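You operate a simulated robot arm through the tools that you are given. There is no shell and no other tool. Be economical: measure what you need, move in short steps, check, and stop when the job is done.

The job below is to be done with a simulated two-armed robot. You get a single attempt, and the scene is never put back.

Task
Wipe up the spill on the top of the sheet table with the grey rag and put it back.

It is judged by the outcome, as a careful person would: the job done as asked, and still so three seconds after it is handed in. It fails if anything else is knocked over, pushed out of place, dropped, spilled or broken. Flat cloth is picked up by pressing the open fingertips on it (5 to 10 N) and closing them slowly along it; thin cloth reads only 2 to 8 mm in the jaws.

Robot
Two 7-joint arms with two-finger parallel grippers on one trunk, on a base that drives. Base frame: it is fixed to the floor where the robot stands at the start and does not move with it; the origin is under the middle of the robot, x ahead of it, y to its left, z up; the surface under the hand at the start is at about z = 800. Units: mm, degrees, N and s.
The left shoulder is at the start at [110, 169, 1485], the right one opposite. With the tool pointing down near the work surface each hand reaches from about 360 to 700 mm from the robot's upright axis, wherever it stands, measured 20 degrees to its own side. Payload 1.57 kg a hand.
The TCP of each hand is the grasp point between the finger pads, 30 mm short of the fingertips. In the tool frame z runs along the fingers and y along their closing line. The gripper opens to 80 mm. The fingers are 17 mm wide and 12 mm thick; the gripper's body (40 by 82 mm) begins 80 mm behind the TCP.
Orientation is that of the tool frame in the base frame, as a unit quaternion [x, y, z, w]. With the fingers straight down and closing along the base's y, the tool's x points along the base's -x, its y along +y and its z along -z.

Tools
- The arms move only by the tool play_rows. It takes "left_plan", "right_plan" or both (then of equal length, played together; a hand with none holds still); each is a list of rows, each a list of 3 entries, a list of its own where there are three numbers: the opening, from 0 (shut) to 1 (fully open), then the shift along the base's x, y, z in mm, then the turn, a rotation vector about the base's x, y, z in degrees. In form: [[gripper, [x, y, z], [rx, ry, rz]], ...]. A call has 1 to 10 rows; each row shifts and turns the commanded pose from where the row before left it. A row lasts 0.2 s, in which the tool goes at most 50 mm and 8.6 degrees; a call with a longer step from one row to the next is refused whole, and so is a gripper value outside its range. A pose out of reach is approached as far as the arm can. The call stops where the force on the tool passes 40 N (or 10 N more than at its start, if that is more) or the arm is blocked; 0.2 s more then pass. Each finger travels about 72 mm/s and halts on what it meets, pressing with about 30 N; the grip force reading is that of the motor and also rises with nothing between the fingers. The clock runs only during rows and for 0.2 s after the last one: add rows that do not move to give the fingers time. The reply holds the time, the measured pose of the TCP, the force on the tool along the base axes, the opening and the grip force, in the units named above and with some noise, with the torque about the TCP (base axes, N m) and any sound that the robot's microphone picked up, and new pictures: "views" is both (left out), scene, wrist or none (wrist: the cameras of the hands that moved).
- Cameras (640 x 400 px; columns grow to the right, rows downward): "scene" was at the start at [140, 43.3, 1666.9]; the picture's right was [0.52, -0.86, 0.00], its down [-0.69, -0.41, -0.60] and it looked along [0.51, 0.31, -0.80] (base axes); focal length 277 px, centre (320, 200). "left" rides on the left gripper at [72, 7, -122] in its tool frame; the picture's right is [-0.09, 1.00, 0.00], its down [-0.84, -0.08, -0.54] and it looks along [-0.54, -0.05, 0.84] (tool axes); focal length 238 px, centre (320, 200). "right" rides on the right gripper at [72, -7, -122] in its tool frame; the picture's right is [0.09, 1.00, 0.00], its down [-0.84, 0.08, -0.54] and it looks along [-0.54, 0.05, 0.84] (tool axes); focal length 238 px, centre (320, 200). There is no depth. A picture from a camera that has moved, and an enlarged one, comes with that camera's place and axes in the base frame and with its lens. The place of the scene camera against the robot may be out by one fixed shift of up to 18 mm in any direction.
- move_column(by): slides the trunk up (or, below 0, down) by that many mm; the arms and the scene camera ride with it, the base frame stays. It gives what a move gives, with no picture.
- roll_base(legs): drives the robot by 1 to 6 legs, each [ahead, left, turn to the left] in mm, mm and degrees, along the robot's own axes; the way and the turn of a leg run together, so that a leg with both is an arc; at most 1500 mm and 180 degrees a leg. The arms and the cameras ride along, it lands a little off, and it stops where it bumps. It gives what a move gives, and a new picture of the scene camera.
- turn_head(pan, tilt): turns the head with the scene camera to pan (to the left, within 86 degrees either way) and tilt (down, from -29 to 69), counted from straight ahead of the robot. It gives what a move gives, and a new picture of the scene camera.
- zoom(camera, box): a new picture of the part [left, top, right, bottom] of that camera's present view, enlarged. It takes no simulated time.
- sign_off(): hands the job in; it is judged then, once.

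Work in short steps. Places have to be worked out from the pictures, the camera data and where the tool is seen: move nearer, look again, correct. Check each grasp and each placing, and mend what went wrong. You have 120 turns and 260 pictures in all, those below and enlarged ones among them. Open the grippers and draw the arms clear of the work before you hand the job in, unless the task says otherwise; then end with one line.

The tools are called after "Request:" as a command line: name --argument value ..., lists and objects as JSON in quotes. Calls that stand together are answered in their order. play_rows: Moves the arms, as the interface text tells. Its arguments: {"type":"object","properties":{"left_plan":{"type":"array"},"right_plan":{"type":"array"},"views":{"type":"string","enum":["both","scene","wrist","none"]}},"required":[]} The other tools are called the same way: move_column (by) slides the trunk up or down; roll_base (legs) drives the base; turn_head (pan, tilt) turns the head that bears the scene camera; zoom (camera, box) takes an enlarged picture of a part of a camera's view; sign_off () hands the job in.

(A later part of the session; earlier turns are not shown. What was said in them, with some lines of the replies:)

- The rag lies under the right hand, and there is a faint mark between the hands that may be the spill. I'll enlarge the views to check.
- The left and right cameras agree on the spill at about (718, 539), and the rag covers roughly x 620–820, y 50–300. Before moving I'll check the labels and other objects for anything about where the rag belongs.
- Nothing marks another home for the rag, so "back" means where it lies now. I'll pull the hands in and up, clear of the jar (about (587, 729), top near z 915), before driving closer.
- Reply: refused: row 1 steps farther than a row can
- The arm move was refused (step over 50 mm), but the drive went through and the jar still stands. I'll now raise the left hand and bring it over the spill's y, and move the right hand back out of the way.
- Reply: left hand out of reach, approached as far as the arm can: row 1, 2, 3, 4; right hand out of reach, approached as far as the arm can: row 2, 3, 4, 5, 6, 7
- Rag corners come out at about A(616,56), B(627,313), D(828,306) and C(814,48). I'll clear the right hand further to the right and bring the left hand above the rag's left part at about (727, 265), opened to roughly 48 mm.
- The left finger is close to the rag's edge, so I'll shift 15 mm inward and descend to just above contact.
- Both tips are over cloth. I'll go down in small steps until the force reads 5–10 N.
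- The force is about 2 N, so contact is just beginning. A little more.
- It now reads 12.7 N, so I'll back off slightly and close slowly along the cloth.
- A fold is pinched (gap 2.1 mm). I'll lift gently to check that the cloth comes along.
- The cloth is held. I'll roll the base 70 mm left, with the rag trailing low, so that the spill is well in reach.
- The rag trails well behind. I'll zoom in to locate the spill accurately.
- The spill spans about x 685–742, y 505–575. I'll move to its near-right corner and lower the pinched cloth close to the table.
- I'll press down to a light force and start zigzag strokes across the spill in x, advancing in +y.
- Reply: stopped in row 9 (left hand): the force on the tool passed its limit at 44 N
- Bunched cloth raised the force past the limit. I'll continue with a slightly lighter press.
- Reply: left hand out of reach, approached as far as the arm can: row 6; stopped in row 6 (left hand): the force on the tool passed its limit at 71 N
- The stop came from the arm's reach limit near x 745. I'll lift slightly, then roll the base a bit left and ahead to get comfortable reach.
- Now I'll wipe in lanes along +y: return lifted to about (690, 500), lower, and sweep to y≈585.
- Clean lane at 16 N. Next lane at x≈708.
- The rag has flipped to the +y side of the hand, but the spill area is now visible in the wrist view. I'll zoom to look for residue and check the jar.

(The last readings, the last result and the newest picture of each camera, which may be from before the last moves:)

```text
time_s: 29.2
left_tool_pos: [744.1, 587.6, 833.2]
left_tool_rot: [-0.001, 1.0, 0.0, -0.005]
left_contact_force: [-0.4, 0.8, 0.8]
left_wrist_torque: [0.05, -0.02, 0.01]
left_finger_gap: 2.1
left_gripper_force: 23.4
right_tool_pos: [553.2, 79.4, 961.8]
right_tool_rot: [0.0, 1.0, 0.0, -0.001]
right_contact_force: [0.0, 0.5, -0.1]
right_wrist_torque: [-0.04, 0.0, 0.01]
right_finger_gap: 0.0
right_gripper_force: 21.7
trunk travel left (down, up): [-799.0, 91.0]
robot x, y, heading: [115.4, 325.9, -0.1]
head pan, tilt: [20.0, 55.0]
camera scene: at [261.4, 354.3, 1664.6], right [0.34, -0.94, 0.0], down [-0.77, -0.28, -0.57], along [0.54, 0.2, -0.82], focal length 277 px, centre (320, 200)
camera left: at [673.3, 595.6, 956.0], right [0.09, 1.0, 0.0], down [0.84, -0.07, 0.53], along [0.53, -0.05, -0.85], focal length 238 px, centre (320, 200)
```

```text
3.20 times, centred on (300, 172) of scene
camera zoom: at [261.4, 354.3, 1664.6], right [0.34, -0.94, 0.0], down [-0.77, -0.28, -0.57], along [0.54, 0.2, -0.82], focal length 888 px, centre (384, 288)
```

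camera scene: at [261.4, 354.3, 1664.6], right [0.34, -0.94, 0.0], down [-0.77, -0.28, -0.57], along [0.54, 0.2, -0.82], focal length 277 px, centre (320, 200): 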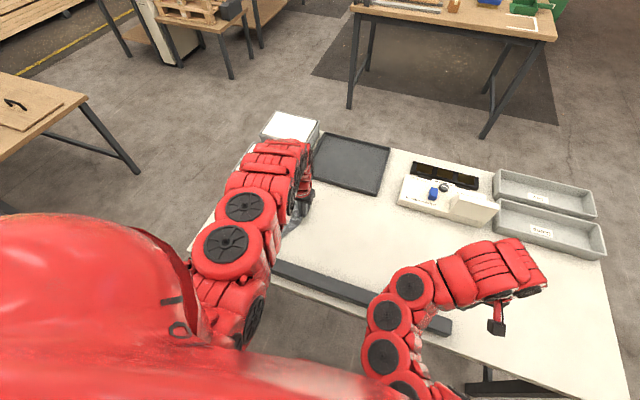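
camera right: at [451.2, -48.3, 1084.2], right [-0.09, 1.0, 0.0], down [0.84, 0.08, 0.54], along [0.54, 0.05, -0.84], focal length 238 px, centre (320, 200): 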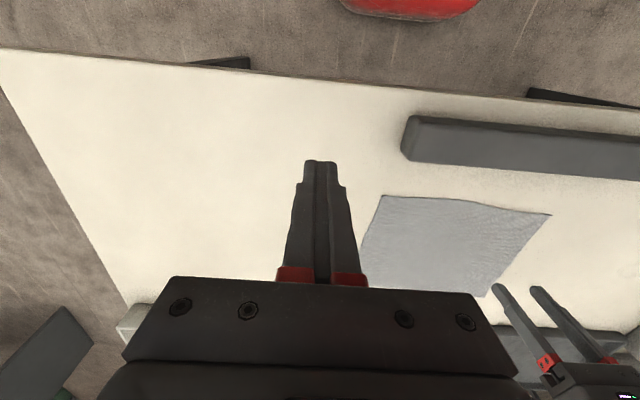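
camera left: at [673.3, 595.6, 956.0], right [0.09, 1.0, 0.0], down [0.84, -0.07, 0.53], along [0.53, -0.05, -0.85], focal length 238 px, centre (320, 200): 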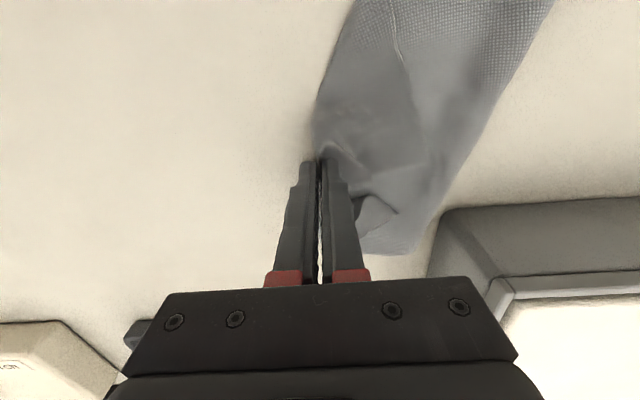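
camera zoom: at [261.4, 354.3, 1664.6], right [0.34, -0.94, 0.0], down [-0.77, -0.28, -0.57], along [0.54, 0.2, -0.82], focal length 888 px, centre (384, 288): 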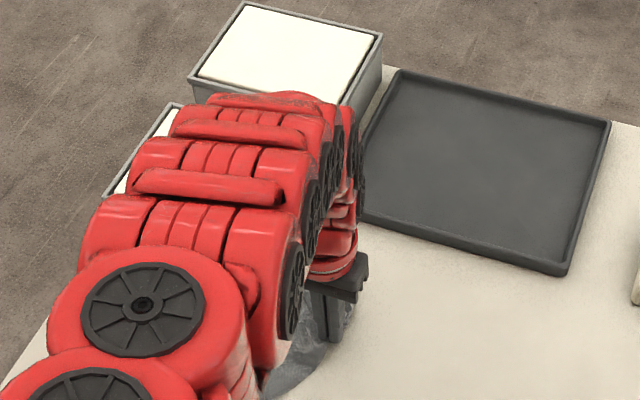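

No residue visible there. I'll raise the hand slowly, watching the rag and the jar.

Request:
play_rows --left_plan '[[0, [0, -10, 20], [0, 0, 0]], [0, [0, -10, 20], [0, 0, 0]], [0, [0, -10, 20], [0, 0, 0]], [0, [-5, -10, 20], [0, 0, 0]], [0, [-5, -10, 20], [0, 0, 0]], [0, [0, 0, 0], [0, 0, 0]]]' --views "wrist"

Request:
move_column --by 88

Request:
play_rows --left_plan '[[0, [-10, -10, 10], [0, 0, 0]], [0, [-10, -10, 20], [0, 0, 0]], [0, [-10, -10, 20], [0, 0, 0]], [0, [0, -10, 0], [0, 0, 0]], [0, [0, 0, 0], [0, 0, 0]], [0, [0, 0, 0], [0, 0, 0]]]' --views "both"

```text
time_s: 30.6
left_tool_pos: [734.8, 536.8, 933.0]
left_tool_rot: [-0.003, 1.0, -0.001, -0.005]
left_contact_force: [0.4, 0.5, -0.8]
left_wrist_torque: [0.0, 0.01, -0.02]
left_finger_gap: 1.9
left_gripper_force: 23.7
right_tool_pos: [554.3, 81.1, 962.8]
right_tool_rot: [0.0, 1.0, 0.0, 0.0]
right_contact_force: [-0.3, 0.5, 0.0]
right_wrist_torque: [-0.04, -0.02, 0.01]
right_finger_gap: 0.0
right_gripper_force: 21.8
trunk travel left (down, up): [-799.0, 91.0]
robot x, y, heading: [114.8, 321.6, -0.1]
head pan, tilt: [20.0, 55.0]
camera left: at [664.3, 545.6, 1054.1], right [0.09, 1.0, 0.0], down [0.84, -0.07, 0.53], along [0.53, -0.05, -0.85], focal length 238 px, centre (320, 200)
```

left: 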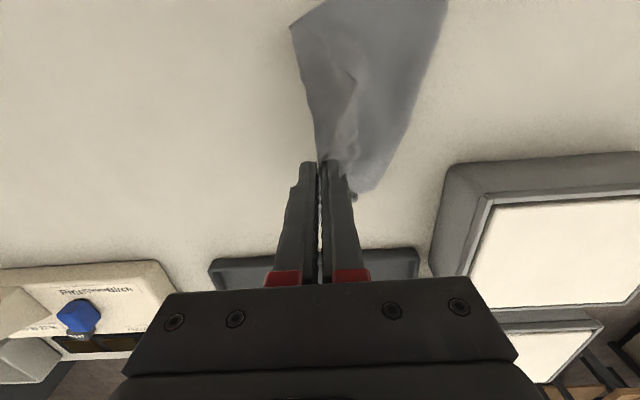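

```text
time_s: 31.8
left_tool_pos: [735.3, 537.0, 1020.5]
left_tool_rot: [-0.002, 1.0, 0.0, -0.005]
left_contact_force: [0.1, 0.5, 1.0]
left_wrist_torque: [-0.04, 0.05, 0.01]
left_finger_gap: 1.9
left_gripper_force: 23.8
right_tool_pos: [554.8, 81.2, 1049.4]
right_tool_rot: [-0.001, 1.0, -0.001, 0.0]
right_contact_force: [0.4, -0.1, -0.7]
right_wrist_torque: [-0.02, 0.02, -0.02]
right_finger_gap: 0.0
right_gripper_force: 21.2
trunk travel left (down, up): [-887.0, 3.0]
robot x, y, heading: [120.2, 323.0, -0.1]
head pan, tilt: [20.0, 55.0]
```

```text
time_s: 33.2
left_tool_pos: [729.5, 499.1, 1050.3]
left_tool_rot: [-0.002, 1.0, -0.001, -0.004]
left_contact_force: [-0.2, -0.1, 0.3]
left_wrist_torque: [0.0, 0.0, -0.01]
left_finger_gap: 2.1
left_gripper_force: 23.4
left hand out of reach, approached as far as the arm can: row 1, 2, 3
right_tool_pos: [553.4, 81.3, 1050.7]
right_tool_rot: [-0.001, 1.0, 0.0, -0.001]
right_contact_force: [0.5, 1.1, 0.3]
right_wrist_torque: [0.01, -0.01, 0.0]
right_finger_gap: 0.0
right_gripper_force: 21.1
trunk travel left (down, up): [-887.0, 3.0]
robot x, y, heading: [115.4, 324.1, 0.0]
head pan, tilt: [20.0, 55.0]
camera scene: at [261.3, 355.1, 1752.7], right [0.34, -0.94, 0.0], down [-0.77, -0.28, -0.57], along [0.54, 0.2, -0.82], focal length 277 px, centre (320, 200)
camera left: at [658.5, 506.9, 1172.4], right [0.09, 1.0, 0.0], down [0.84, -0.07, 0.53], along [0.53, -0.05, -0.85], focal length 238 px, centre (320, 200)
```

scene: 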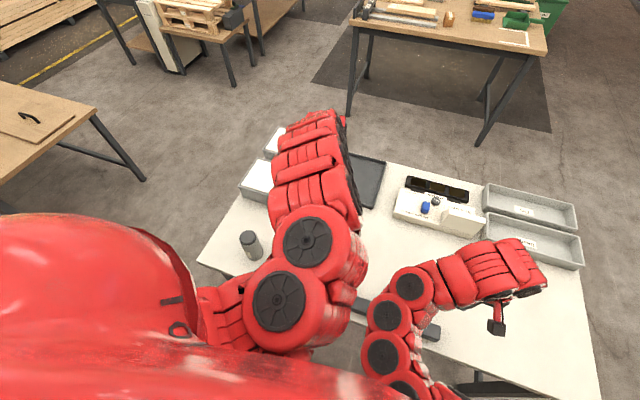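
left: 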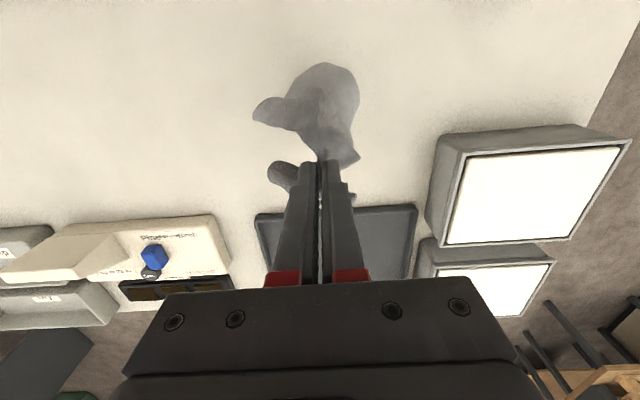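

The jar and everything else are in place, and the rag hangs from the hand. I'll roll the base right to bring it back over its old spot.

Request:
roll_base --legs '[[0, -220, 0]]'

Request:
play_rows --left_plan '[[0, [-5, -30, 0], [0, 0, 0]], [0, [0, -30, 0], [0, 0, 0]], [0, [0, -30, 0], [0, 0, 0]], [0, [0, -30, 0], [0, 0, 0]], [0, [0, -30, 0], [0, 0, 0]], [0, [0, -20, 0], [0, 0, 0]], [0, [0, 0, 0], [0, 0, 0]], [0, [0, 0, 0], [0, 0, 0]], [0, [0, 0, 0], [0, 0, 0]]]'

```text
time_s: 34.9
left_tool_pos: [730.2, 280.6, 1051.5]
left_tool_rot: [0.001, 1.0, -0.001, -0.005]
left_contact_force: [0.6, 0.5, -0.1]
left_wrist_torque: [0.01, -0.01, -0.02]
left_finger_gap: 2.3
left_gripper_force: 23.6
right_tool_pos: [552.0, -136.6, 1050.1]
right_tool_rot: [0.004, 1.0, 0.0, -0.002]
right_contact_force: [-0.5, -1.1, 0.5]
right_wrist_torque: [-0.02, -0.03, 0.01]
right_finger_gap: 0.0
right_gripper_force: 21.1
trunk travel left (down, up): [-887.0, 3.0]
robot x, y, heading: [115.5, 109.4, -0.4]
head pan, tilt: [20.0, 55.0]
camera scene: at [261.2, 139.7, 1752.6], right [0.34, -0.94, 0.0], down [-0.77, -0.28, -0.57], along [0.54, 0.19, -0.82], focal length 277 px, centre (320, 200)
```

scene: 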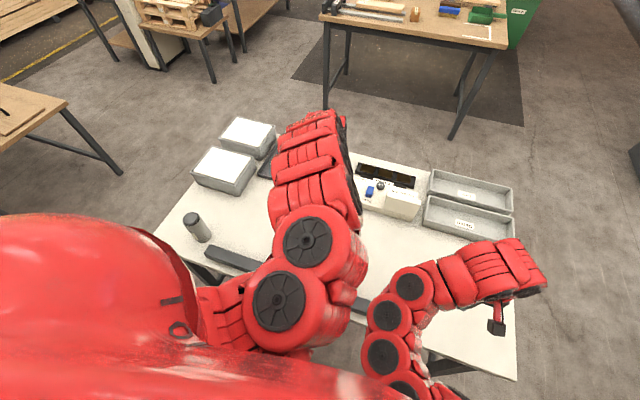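

```text
time_s: 36.9
left_tool_pos: [726.1, 106.1, 1052.2]
left_tool_rot: [0.001, 1.0, 0.0, -0.004]
left_contact_force: [0.1, -0.6, 0.0]
left_wrist_torque: [-0.01, 0.02, -0.02]
left_finger_gap: 2.0
left_gripper_force: 24.2
right_tool_pos: [550.8, -138.8, 1051.0]
right_tool_rot: [0.004, 1.0, 0.0, -0.001]
right_contact_force: [0.0, 0.3, 1.1]
right_wrist_torque: [-0.01, -0.02, 0.01]
right_finger_gap: 0.1
right_gripper_force: 20.8
trunk travel left (down, up): [-887.0, 3.0]
robot x, y, heading: [119.0, 111.1, 0.2]
head pan, tilt: [20.0, 55.0]
camera scene: at [261.3, 137.7, 1752.6], right [0.34, -0.94, 0.0], down [-0.77, -0.27, -0.57], along [0.54, 0.19, -0.82], focal length 277 px, centre (320, 200)
camera left: at [655.5, 116.0, 1174.3], right [0.09, 1.0, 0.0], down [0.84, -0.08, 0.53], along [0.53, -0.05, -0.85], focal length 238 px, centre (320, 200)
```

scene: 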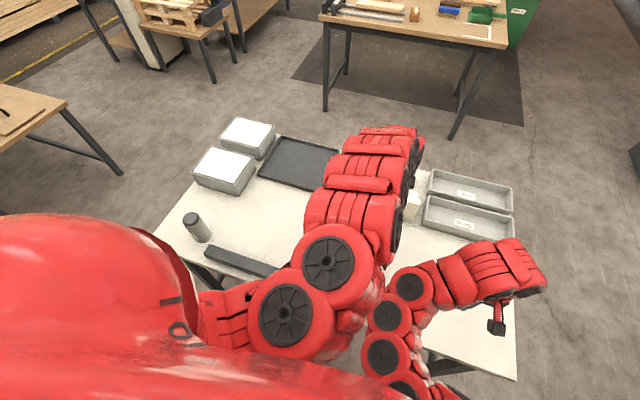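
left: 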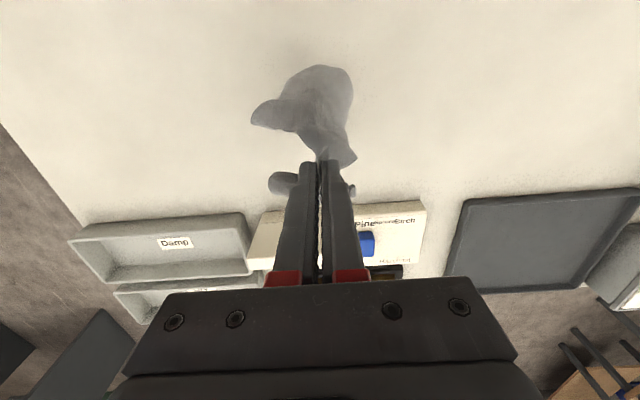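

I'll check the spill place from the scene camera with the arm now away from it.

Request:
zoom --camera "scene" --box '[190, 175, 350, 275]'

```text
4.00 times, centred on (270, 225) of scene
camera zoom: at [261.3, 137.7, 1752.6], right [0.34, -0.94, 0.0], down [-0.77, -0.27, -0.57], along [0.54, 0.19, -0.82], focal length 1110 px, centre (520, 100)
```

zoom: 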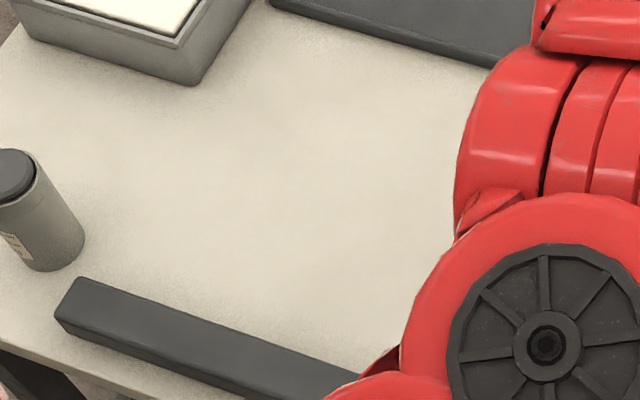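

The spill area looks clean. Now I'll move the hand to y≈60 so the hanging free edge is over the rag's old right edge, keeping the hand high.

Request:
play_rows --left_plan '[[0, [0, -25, 0], [0, 0, 0]], [0, [0, -25, 0], [0, 0, 0]], [0, [0, 0, 0], [0, 0, 0]], [0, [0, 0, 0], [0, 0, 0]], [0, [0, 0, -10], [0, 0, 0]], [0, [0, 5, -15], [0, 0, 0]], [0, [0, 8, -15], [0, 0, 0]], [0, [0, 10, -15], [0, 0, 0]], [0, [0, 12, -15], [0, 0, 0]], [0, [0, 0, 0], [0, 0, 0]]]' --views "wrist"

```text
time_s: 39.1
left_tool_pos: [727.1, 92.2, 981.1]
left_tool_rot: [0.001, 1.0, 0.0, -0.004]
left_contact_force: [0.3, 0.3, 0.0]
left_wrist_torque: [0.02, 0.03, -0.01]
left_finger_gap: 1.9
left_gripper_force: 23.8
right_tool_pos: [550.9, -138.6, 1050.5]
right_tool_rot: [0.004, 1.0, 0.0, -0.001]
right_contact_force: [-0.4, 0.3, 0.3]
right_wrist_torque: [0.0, 0.01, 0.02]
right_finger_gap: 0.0
right_gripper_force: 21.2
trunk travel left (down, up): [-887.0, 3.0]
robot x, y, heading: [115.3, 109.6, -0.4]
head pan, tilt: [20.0, 55.0]
camera left: at [656.3, 101.3, 1103.1], right [0.09, 1.0, 0.0], down [0.84, -0.08, 0.53], along [0.53, -0.05, -0.85], focal length 238 px, centre (320, 200)
```

left: 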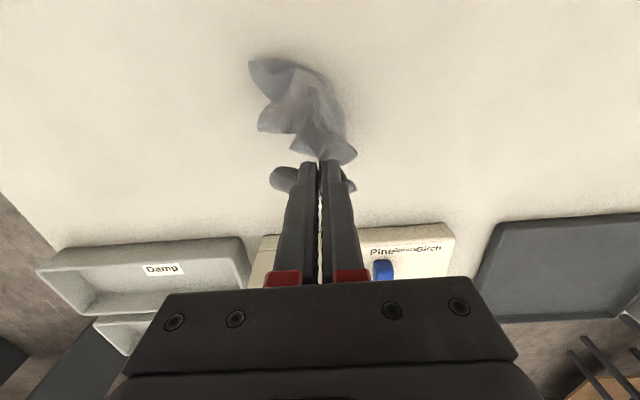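

The lower edge touched down near y≈50 as wanted. Now I'll draw the hand left while lowering to lay the cloth out.

Request:
play_rows --left_plan '[[0, [0, 20, -3], [0, 0, 0]], [0, [0, 20, -5], [0, 0, 0]], [0, [0, 20, -8], [0, 0, 0]], [0, [0, 20, -12], [0, 0, 0]], [0, [0, 16, -15], [0, 0, 0]], [0, [0, 15, -15], [0, 0, 0]], [0, [0, 12, -15], [0, 0, 0]], [0, [0, 0, 0], [0, 0, 0]]]' --views "wrist"

```text
time_s: 40.9
left_tool_pos: [726.4, 217.7, 908.4]
left_tool_rot: [0.0, 1.0, 0.0, -0.005]
left_contact_force: [0.2, -1.2, 0.4]
left_wrist_torque: [0.0, 0.0, 0.02]
left_finger_gap: 2.1
left_gripper_force: 24.2
right_tool_pos: [551.7, -139.7, 1050.2]
right_tool_rot: [0.004, 1.0, 0.0, -0.002]
right_contact_force: [-0.5, 0.4, 0.4]
right_wrist_torque: [0.01, 0.04, 0.01]
right_finger_gap: 0.0
right_gripper_force: 21.7
trunk travel left (down, up): [-887.0, 3.0]
robot x, y, heading: [116.7, 107.3, -0.4]
head pan, tilt: [20.0, 55.0]
camera left: at [655.6, 225.4, 1029.1], right [0.09, 1.0, 0.0], down [0.84, -0.08, 0.53], along [0.53, -0.05, -0.85], focal length 238 px, centre (320, 200)
```

left: 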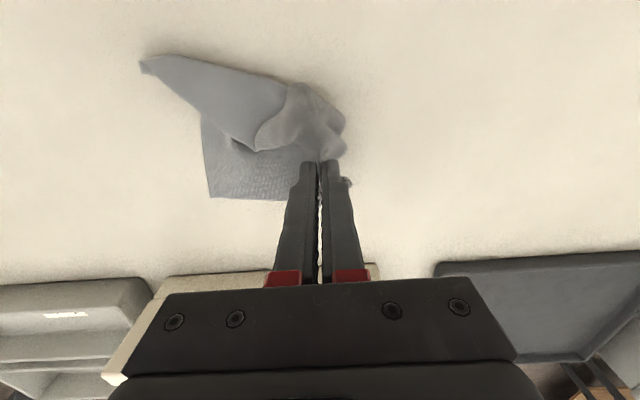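

The cloth is fanning out, with its free edge around y 75–90. I'll continue left and down.

Request:
play_rows --left_plan '[[0, [0, 15, -10], [0, 0, 0]], [0, [0, 14, -14], [0, 0, 0]], [0, [0, 10, -16], [0, 0, 0]], [0, [0, 6, -16], [0, 0, 0]], [0, [0, 3, -12], [0, 0, 0]], [0, [0, 0, 0], [0, 0, 0]]]' --views "wrist"

```text
time_s: 42.3
left_tool_pos: [724.1, 264.8, 839.9]
left_tool_rot: [0.001, 1.0, -0.001, -0.005]
left_contact_force: [-0.1, -0.5, -0.4]
left_wrist_torque: [0.0, 0.0, -0.03]
left_finger_gap: 2.3
left_gripper_force: 24.4
right_tool_pos: [551.8, -138.4, 1050.1]
right_tool_rot: [0.004, 1.0, 0.0, -0.001]
right_contact_force: [0.4, 0.5, -0.4]
right_wrist_torque: [0.02, -0.01, 0.06]
right_finger_gap: 0.0
right_gripper_force: 21.3
trunk travel left (down, up): [-887.0, 3.0]
robot x, y, heading: [116.4, 109.5, -0.3]
head pan, tilt: [20.0, 55.0]
camera left: at [654.5, 273.5, 961.5], right [0.09, 1.0, 0.0], down [0.84, -0.08, 0.53], along [0.53, -0.05, -0.85], focal length 238 px, centre (320, 200)
```

left: 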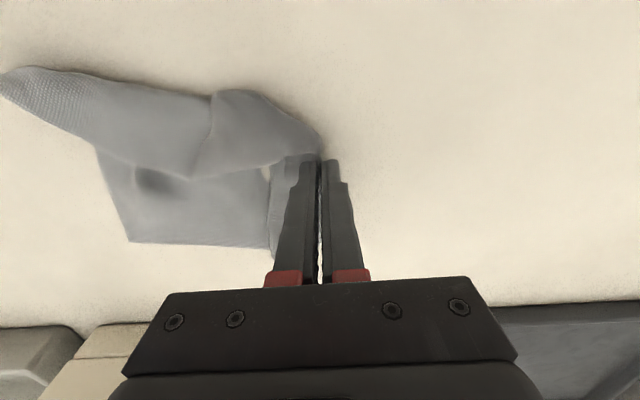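

I'll lower to touch and open slowly, letting the fingertips spread the pinched fold, then back up to look.

Request:
play_rows --left_plan '[[0, [0, 0, -5], [0, 0, 0]], [0, [0, 0, -3], [0, 0, 0]], [0.1, [0, 0, 0], [0, 0, 0]], [0.25, [0, 0, 0], [0, 0, 0]], [0.4, [0, 0, 0], [0, 0, 0]], [0.55, [0, 0, 0], [0, 0, 0]], [0.6, [0, 0, 20], [0, 0, 0]], [0.6, [0, 0, 30], [0, 0, 0]], [0.6, [0, 0, 40], [0, 0, 0]], [0.6, [0, 0, 40], [0, 0, 0]]]' --views "wrist"

Request:
play_rows --left_plan '[[0.6, [-20, 40, 0], [0, 0, 0]], [0.6, [-30, 40, 10], [0, 0, 0]], [0.6, [-30, 30, 0], [0, 0, 0]], [0.6, [-30, 30, 0], [0, 0, 0]], [0.6, [0, 0, 0], [0, 0, 0]]]' --views "both"

```text
time_s: 44.5
left_tool_pos: [722.9, 266.1, 960.3]
left_tool_rot: [0.0, 1.0, 0.0, -0.005]
left_contact_force: [0.3, 0.1, -0.1]
left_wrist_torque: [0.02, -0.03, 0.04]
left_finger_gap: 48.1
left_gripper_force: 0.1
right_tool_pos: [550.8, -139.0, 1051.1]
right_tool_rot: [0.003, 1.0, 0.0, 0.001]
right_contact_force: [-0.1, -0.1, 0.0]
right_wrist_torque: [0.01, 0.04, 0.0]
right_finger_gap: 0.0
right_gripper_force: 21.1
trunk travel left (down, up): [-887.0, 3.0]
robot x, y, heading: [116.3, 111.7, -0.4]
head pan, tilt: [20.0, 55.0]
camera left: at [651.9, 273.3, 1080.9], right [0.09, 1.0, 0.0], down [0.84, -0.08, 0.53], along [0.53, -0.05, -0.85], focal length 238 px, centre (320, 200)
```

left: 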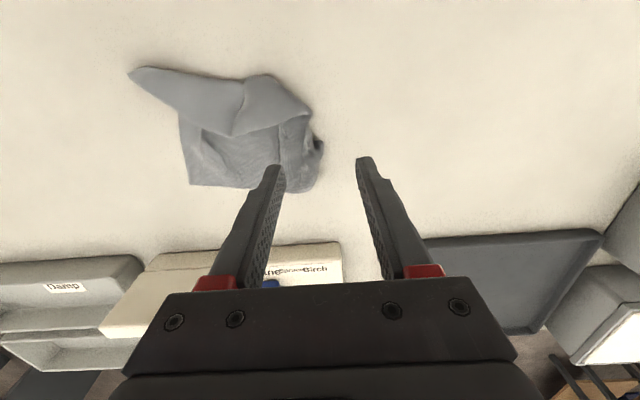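

```text
refused: row 2 steps farther than a row can; nothing moved
```

Rag is down, close to its old centre but folded. I'll move the hand aside and take a clear look at the rag and the wiped place.

Request:
play_rows --left_plan '[[0.6, [-20, 40, 0], [0, 0, 0]], [0.6, [-25, 40, 0], [0, 0, 0]], [0.6, [-30, 30, 0], [0, 0, 0]], [0.6, [-30, 30, 0], [0, 0, 0]], [0.6, [-30, 30, 0], [0, 0, 0]], [0.6, [0, 0, 0], [0, 0, 0]]]' --views "both"

Request:
zoom --camera "scene" --box '[300, 160, 460, 260]'

Request:
zoom --camera "left" --box '[0, 100, 320, 300]'

```text
time_s: 45.9
left_tool_pos: [586.9, 436.4, 964.6]
left_tool_rot: [0.001, 1.0, 0.0, -0.005]
left_contact_force: [0.1, -0.1, -0.3]
left_wrist_torque: [0.04, -0.01, 0.0]
left_finger_gap: 47.9
left_gripper_force: 0.0
right_tool_pos: [551.7, -138.8, 1051.4]
right_tool_rot: [0.004, 1.0, 0.0, -0.001]
right_contact_force: [0.1, 0.2, -0.3]
right_wrist_torque: [-0.01, 0.0, 0.01]
right_finger_gap: 0.2
right_gripper_force: 21.2
trunk travel left (down, up): [-887.0, 3.0]
robot x, y, heading: [116.7, 110.9, -0.4]
head pan, tilt: [20.0, 55.0]
camera scene: at [261.8, 137.3, 1752.6], right [0.34, -0.94, 0.0], down [-0.77, -0.27, -0.57], along [0.54, 0.19, -0.82], focal length 277 px, centre (320, 200)
camera left: at [517.6, 444.1, 1085.2], right [0.09, 1.0, 0.0], down [0.84, -0.08, 0.53], along [0.53, -0.05, -0.85], focal length 238 px, centre (320, 200)
```

scene: 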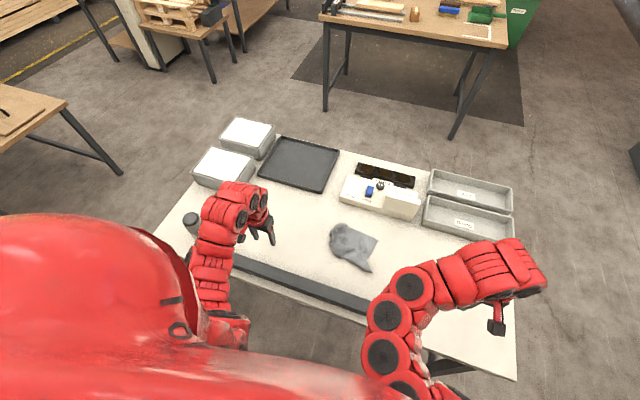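
left: 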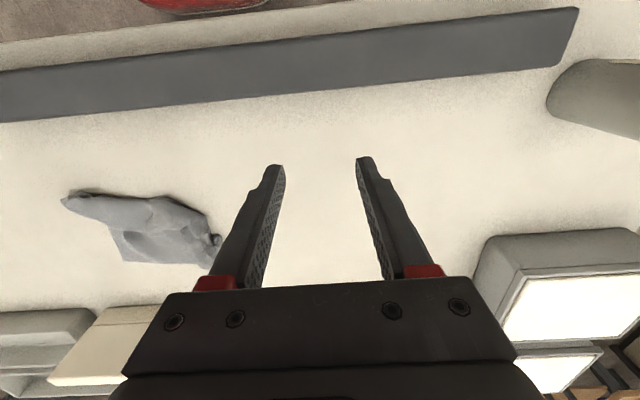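

```text
4.00 times, centred on (380, 210) of scene
camera zoom: at [261.8, 137.3, 1752.6], right [0.34, -0.94, 0.0], down [-0.77, -0.27, -0.57], along [0.54, 0.19, -0.82], focal length 1110 px, centre (80, 160)
```

zoom: 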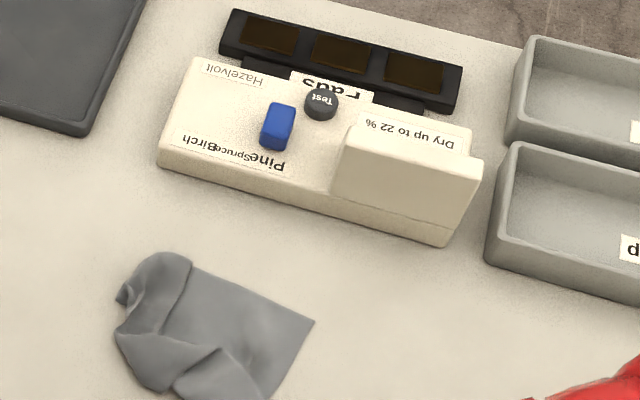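

```text
2.00 times, centred on (160, 200) of left
camera zoom: at [517.6, 444.1, 1085.2], right [0.09, 1.0, 0.0], down [0.84, -0.08, 0.53], along [0.53, -0.05, -0.85], focal length 477 px, centre (640, 200)
```

zoom: 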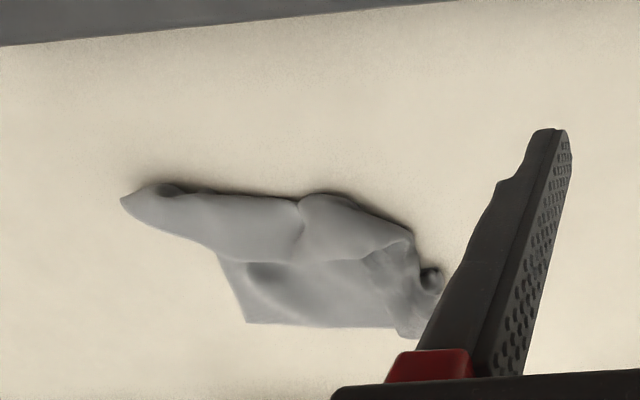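

The rag lies on its old spot (extent centre about (718, 172), originally (721, 181)). The trays and tester turn out to be a wood-moisture station unrelated to it. I'll shift the hand for an unobstructed last look at the spill place.

Request:
play_rows --left_plan '[[0.6, [-25, 30, 5], [0, 0, 0]], [0.6, [-25, 30, 0], [0, 0, 0]], [0.6, [-20, 30, 0], [0, 0, 0]], [0.6, [0, 0, 0], [0, 0, 0]]]' --views "both"

Request:
zoom --camera "left" --box '[220, 120, 460, 270]'

Request:
zoom --camera "scene" --box '[200, 170, 360, 270]'

```text
time_s: 46.9
left_tool_pos: [517.4, 526.8, 968.3]
left_tool_rot: [0.001, 1.0, -0.001, -0.004]
left_contact_force: [-0.2, -0.2, -0.1]
left_wrist_torque: [0.0, 0.02, -0.02]
left_finger_gap: 48.2
left_gripper_force: 0.1
right_tool_pos: [550.9, -139.2, 1048.7]
right_tool_rot: [0.004, 1.0, 0.001, -0.001]
right_contact_force: [0.4, 0.4, -0.3]
right_wrist_torque: [0.01, -0.05, -0.01]
right_finger_gap: 0.1
right_gripper_force: 21.7
trunk travel left (down, up): [-887.0, 3.0]
robot x, y, heading: [117.9, 105.9, -0.5]
head pan, tilt: [20.0, 55.0]
camera scene: at [261.3, 137.9, 1752.6], right [0.34, -0.94, 0.0], down [-0.77, -0.27, -0.57], along [0.54, 0.19, -0.82], focal length 277 px, centre (320, 200)
camera left: at [446.2, 535.0, 1089.4], right [0.09, 1.0, 0.0], down [0.84, -0.08, 0.53], along [0.53, -0.05, -0.85], focal length 238 px, centre (320, 200)
```

scene: 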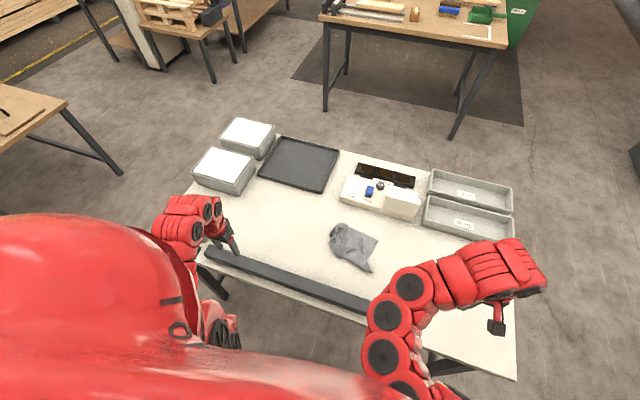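
left: 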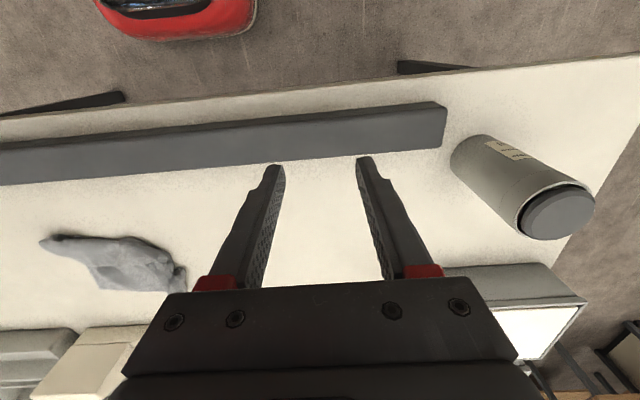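

```text
2.67 times, centred on (340, 195) of left
camera zoom: at [446.2, 535.0, 1089.4], right [0.09, 1.0, 0.0], down [0.84, -0.08, 0.53], along [0.53, -0.05, -0.85], focal length 636 px, centre (267, 213)
```

zoom: 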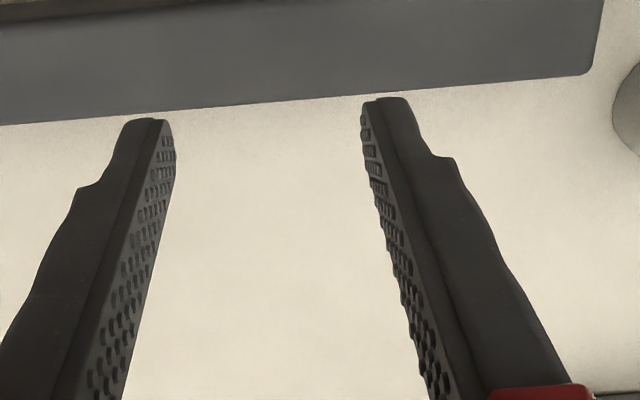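

```text
4.00 times, centred on (280, 220) of scene
camera zoom: at [261.3, 137.9, 1752.6], right [0.34, -0.94, 0.0], down [-0.77, -0.27, -0.57], along [0.54, 0.19, -0.82], focal length 1110 px, centre (480, 120)
```

zoom: 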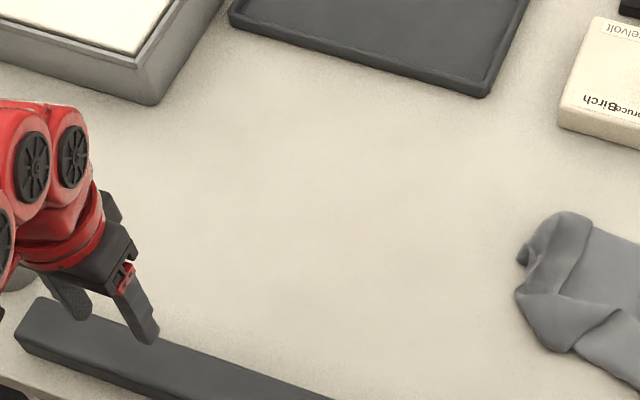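

The spill is gone, the jar, bar, boxes and tester are undisturbed, and the rag is back on its place. I'll open both grippers and raise the hands clear.

Request:
play_rows --left_plan '[[1, [-20, -20, 20], [0, 0, 0]], [1, [-20, -20, 20], [0, 0, 0]], [1, [0, 0, 0], [0, 0, 0]], [1, [0, 0, 0], [0, 0, 0]], [1, [0, 0, 0], [0, 0, 0]], [1, [0, 0, 0], [0, 0, 0]]]' --right_plan '[[0.3, [-20, 0, 0], [0, 0, 0]], [0.6, [-20, 0, 0], [0, 0, 0]], [1, [0, 0, 0], [0, 0, 0]], [1, [0, 0, 0], [0, 0, 0]], [1, [0, 0, 0], [0, 0, 0]], [1, [0, 0, 0], [0, 0, 0]]]' --views "scene"

```text
time_s: 48.3
left_tool_pos: [480.1, 486.1, 1006.4]
left_tool_rot: [0.001, 1.0, 0.0, -0.006]
left_contact_force: [-0.2, 0.2, -1.6]
left_wrist_torque: [0.02, 0.0, 0.02]
left_finger_gap: 79.8
left_gripper_force: 0.1
right_tool_pos: [509.9, -139.6, 1052.6]
right_tool_rot: [0.004, 1.0, -0.001, -0.001]
right_contact_force: [0.1, -0.1, 0.5]
right_wrist_torque: [0.0, 0.0, 0.01]
right_finger_gap: 80.1
right_gripper_force: 0.0
trunk travel left (down, up): [-887.0, 3.0]
robot x, y, heading: [117.5, 109.0, -0.5]
head pan, tilt: [20.0, 55.0]
camera scene: at [261.7, 138.2, 1752.6], right [0.34, -0.94, 0.0], down [-0.77, -0.28, -0.57], along [0.54, 0.19, -0.82], focal length 277 px, centre (320, 200)
```

scene: 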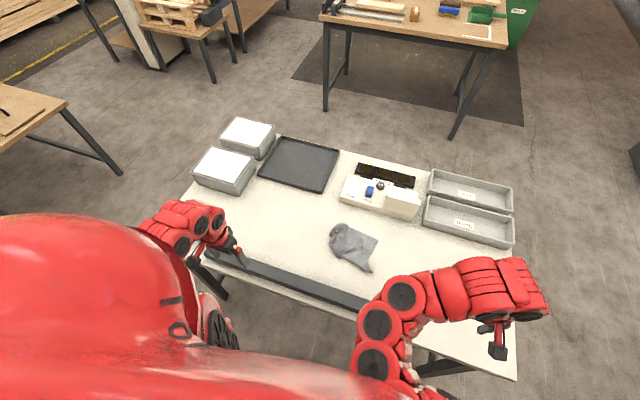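

Both grippers are open and clear, so I'm handing in.

Request:
sign_off

```text
The job is handed in.
```

I wiped up the spill with the grey rag and put the rag back where it had been; it now lies partly folded instead of flat, and nothing else on the table was moved.
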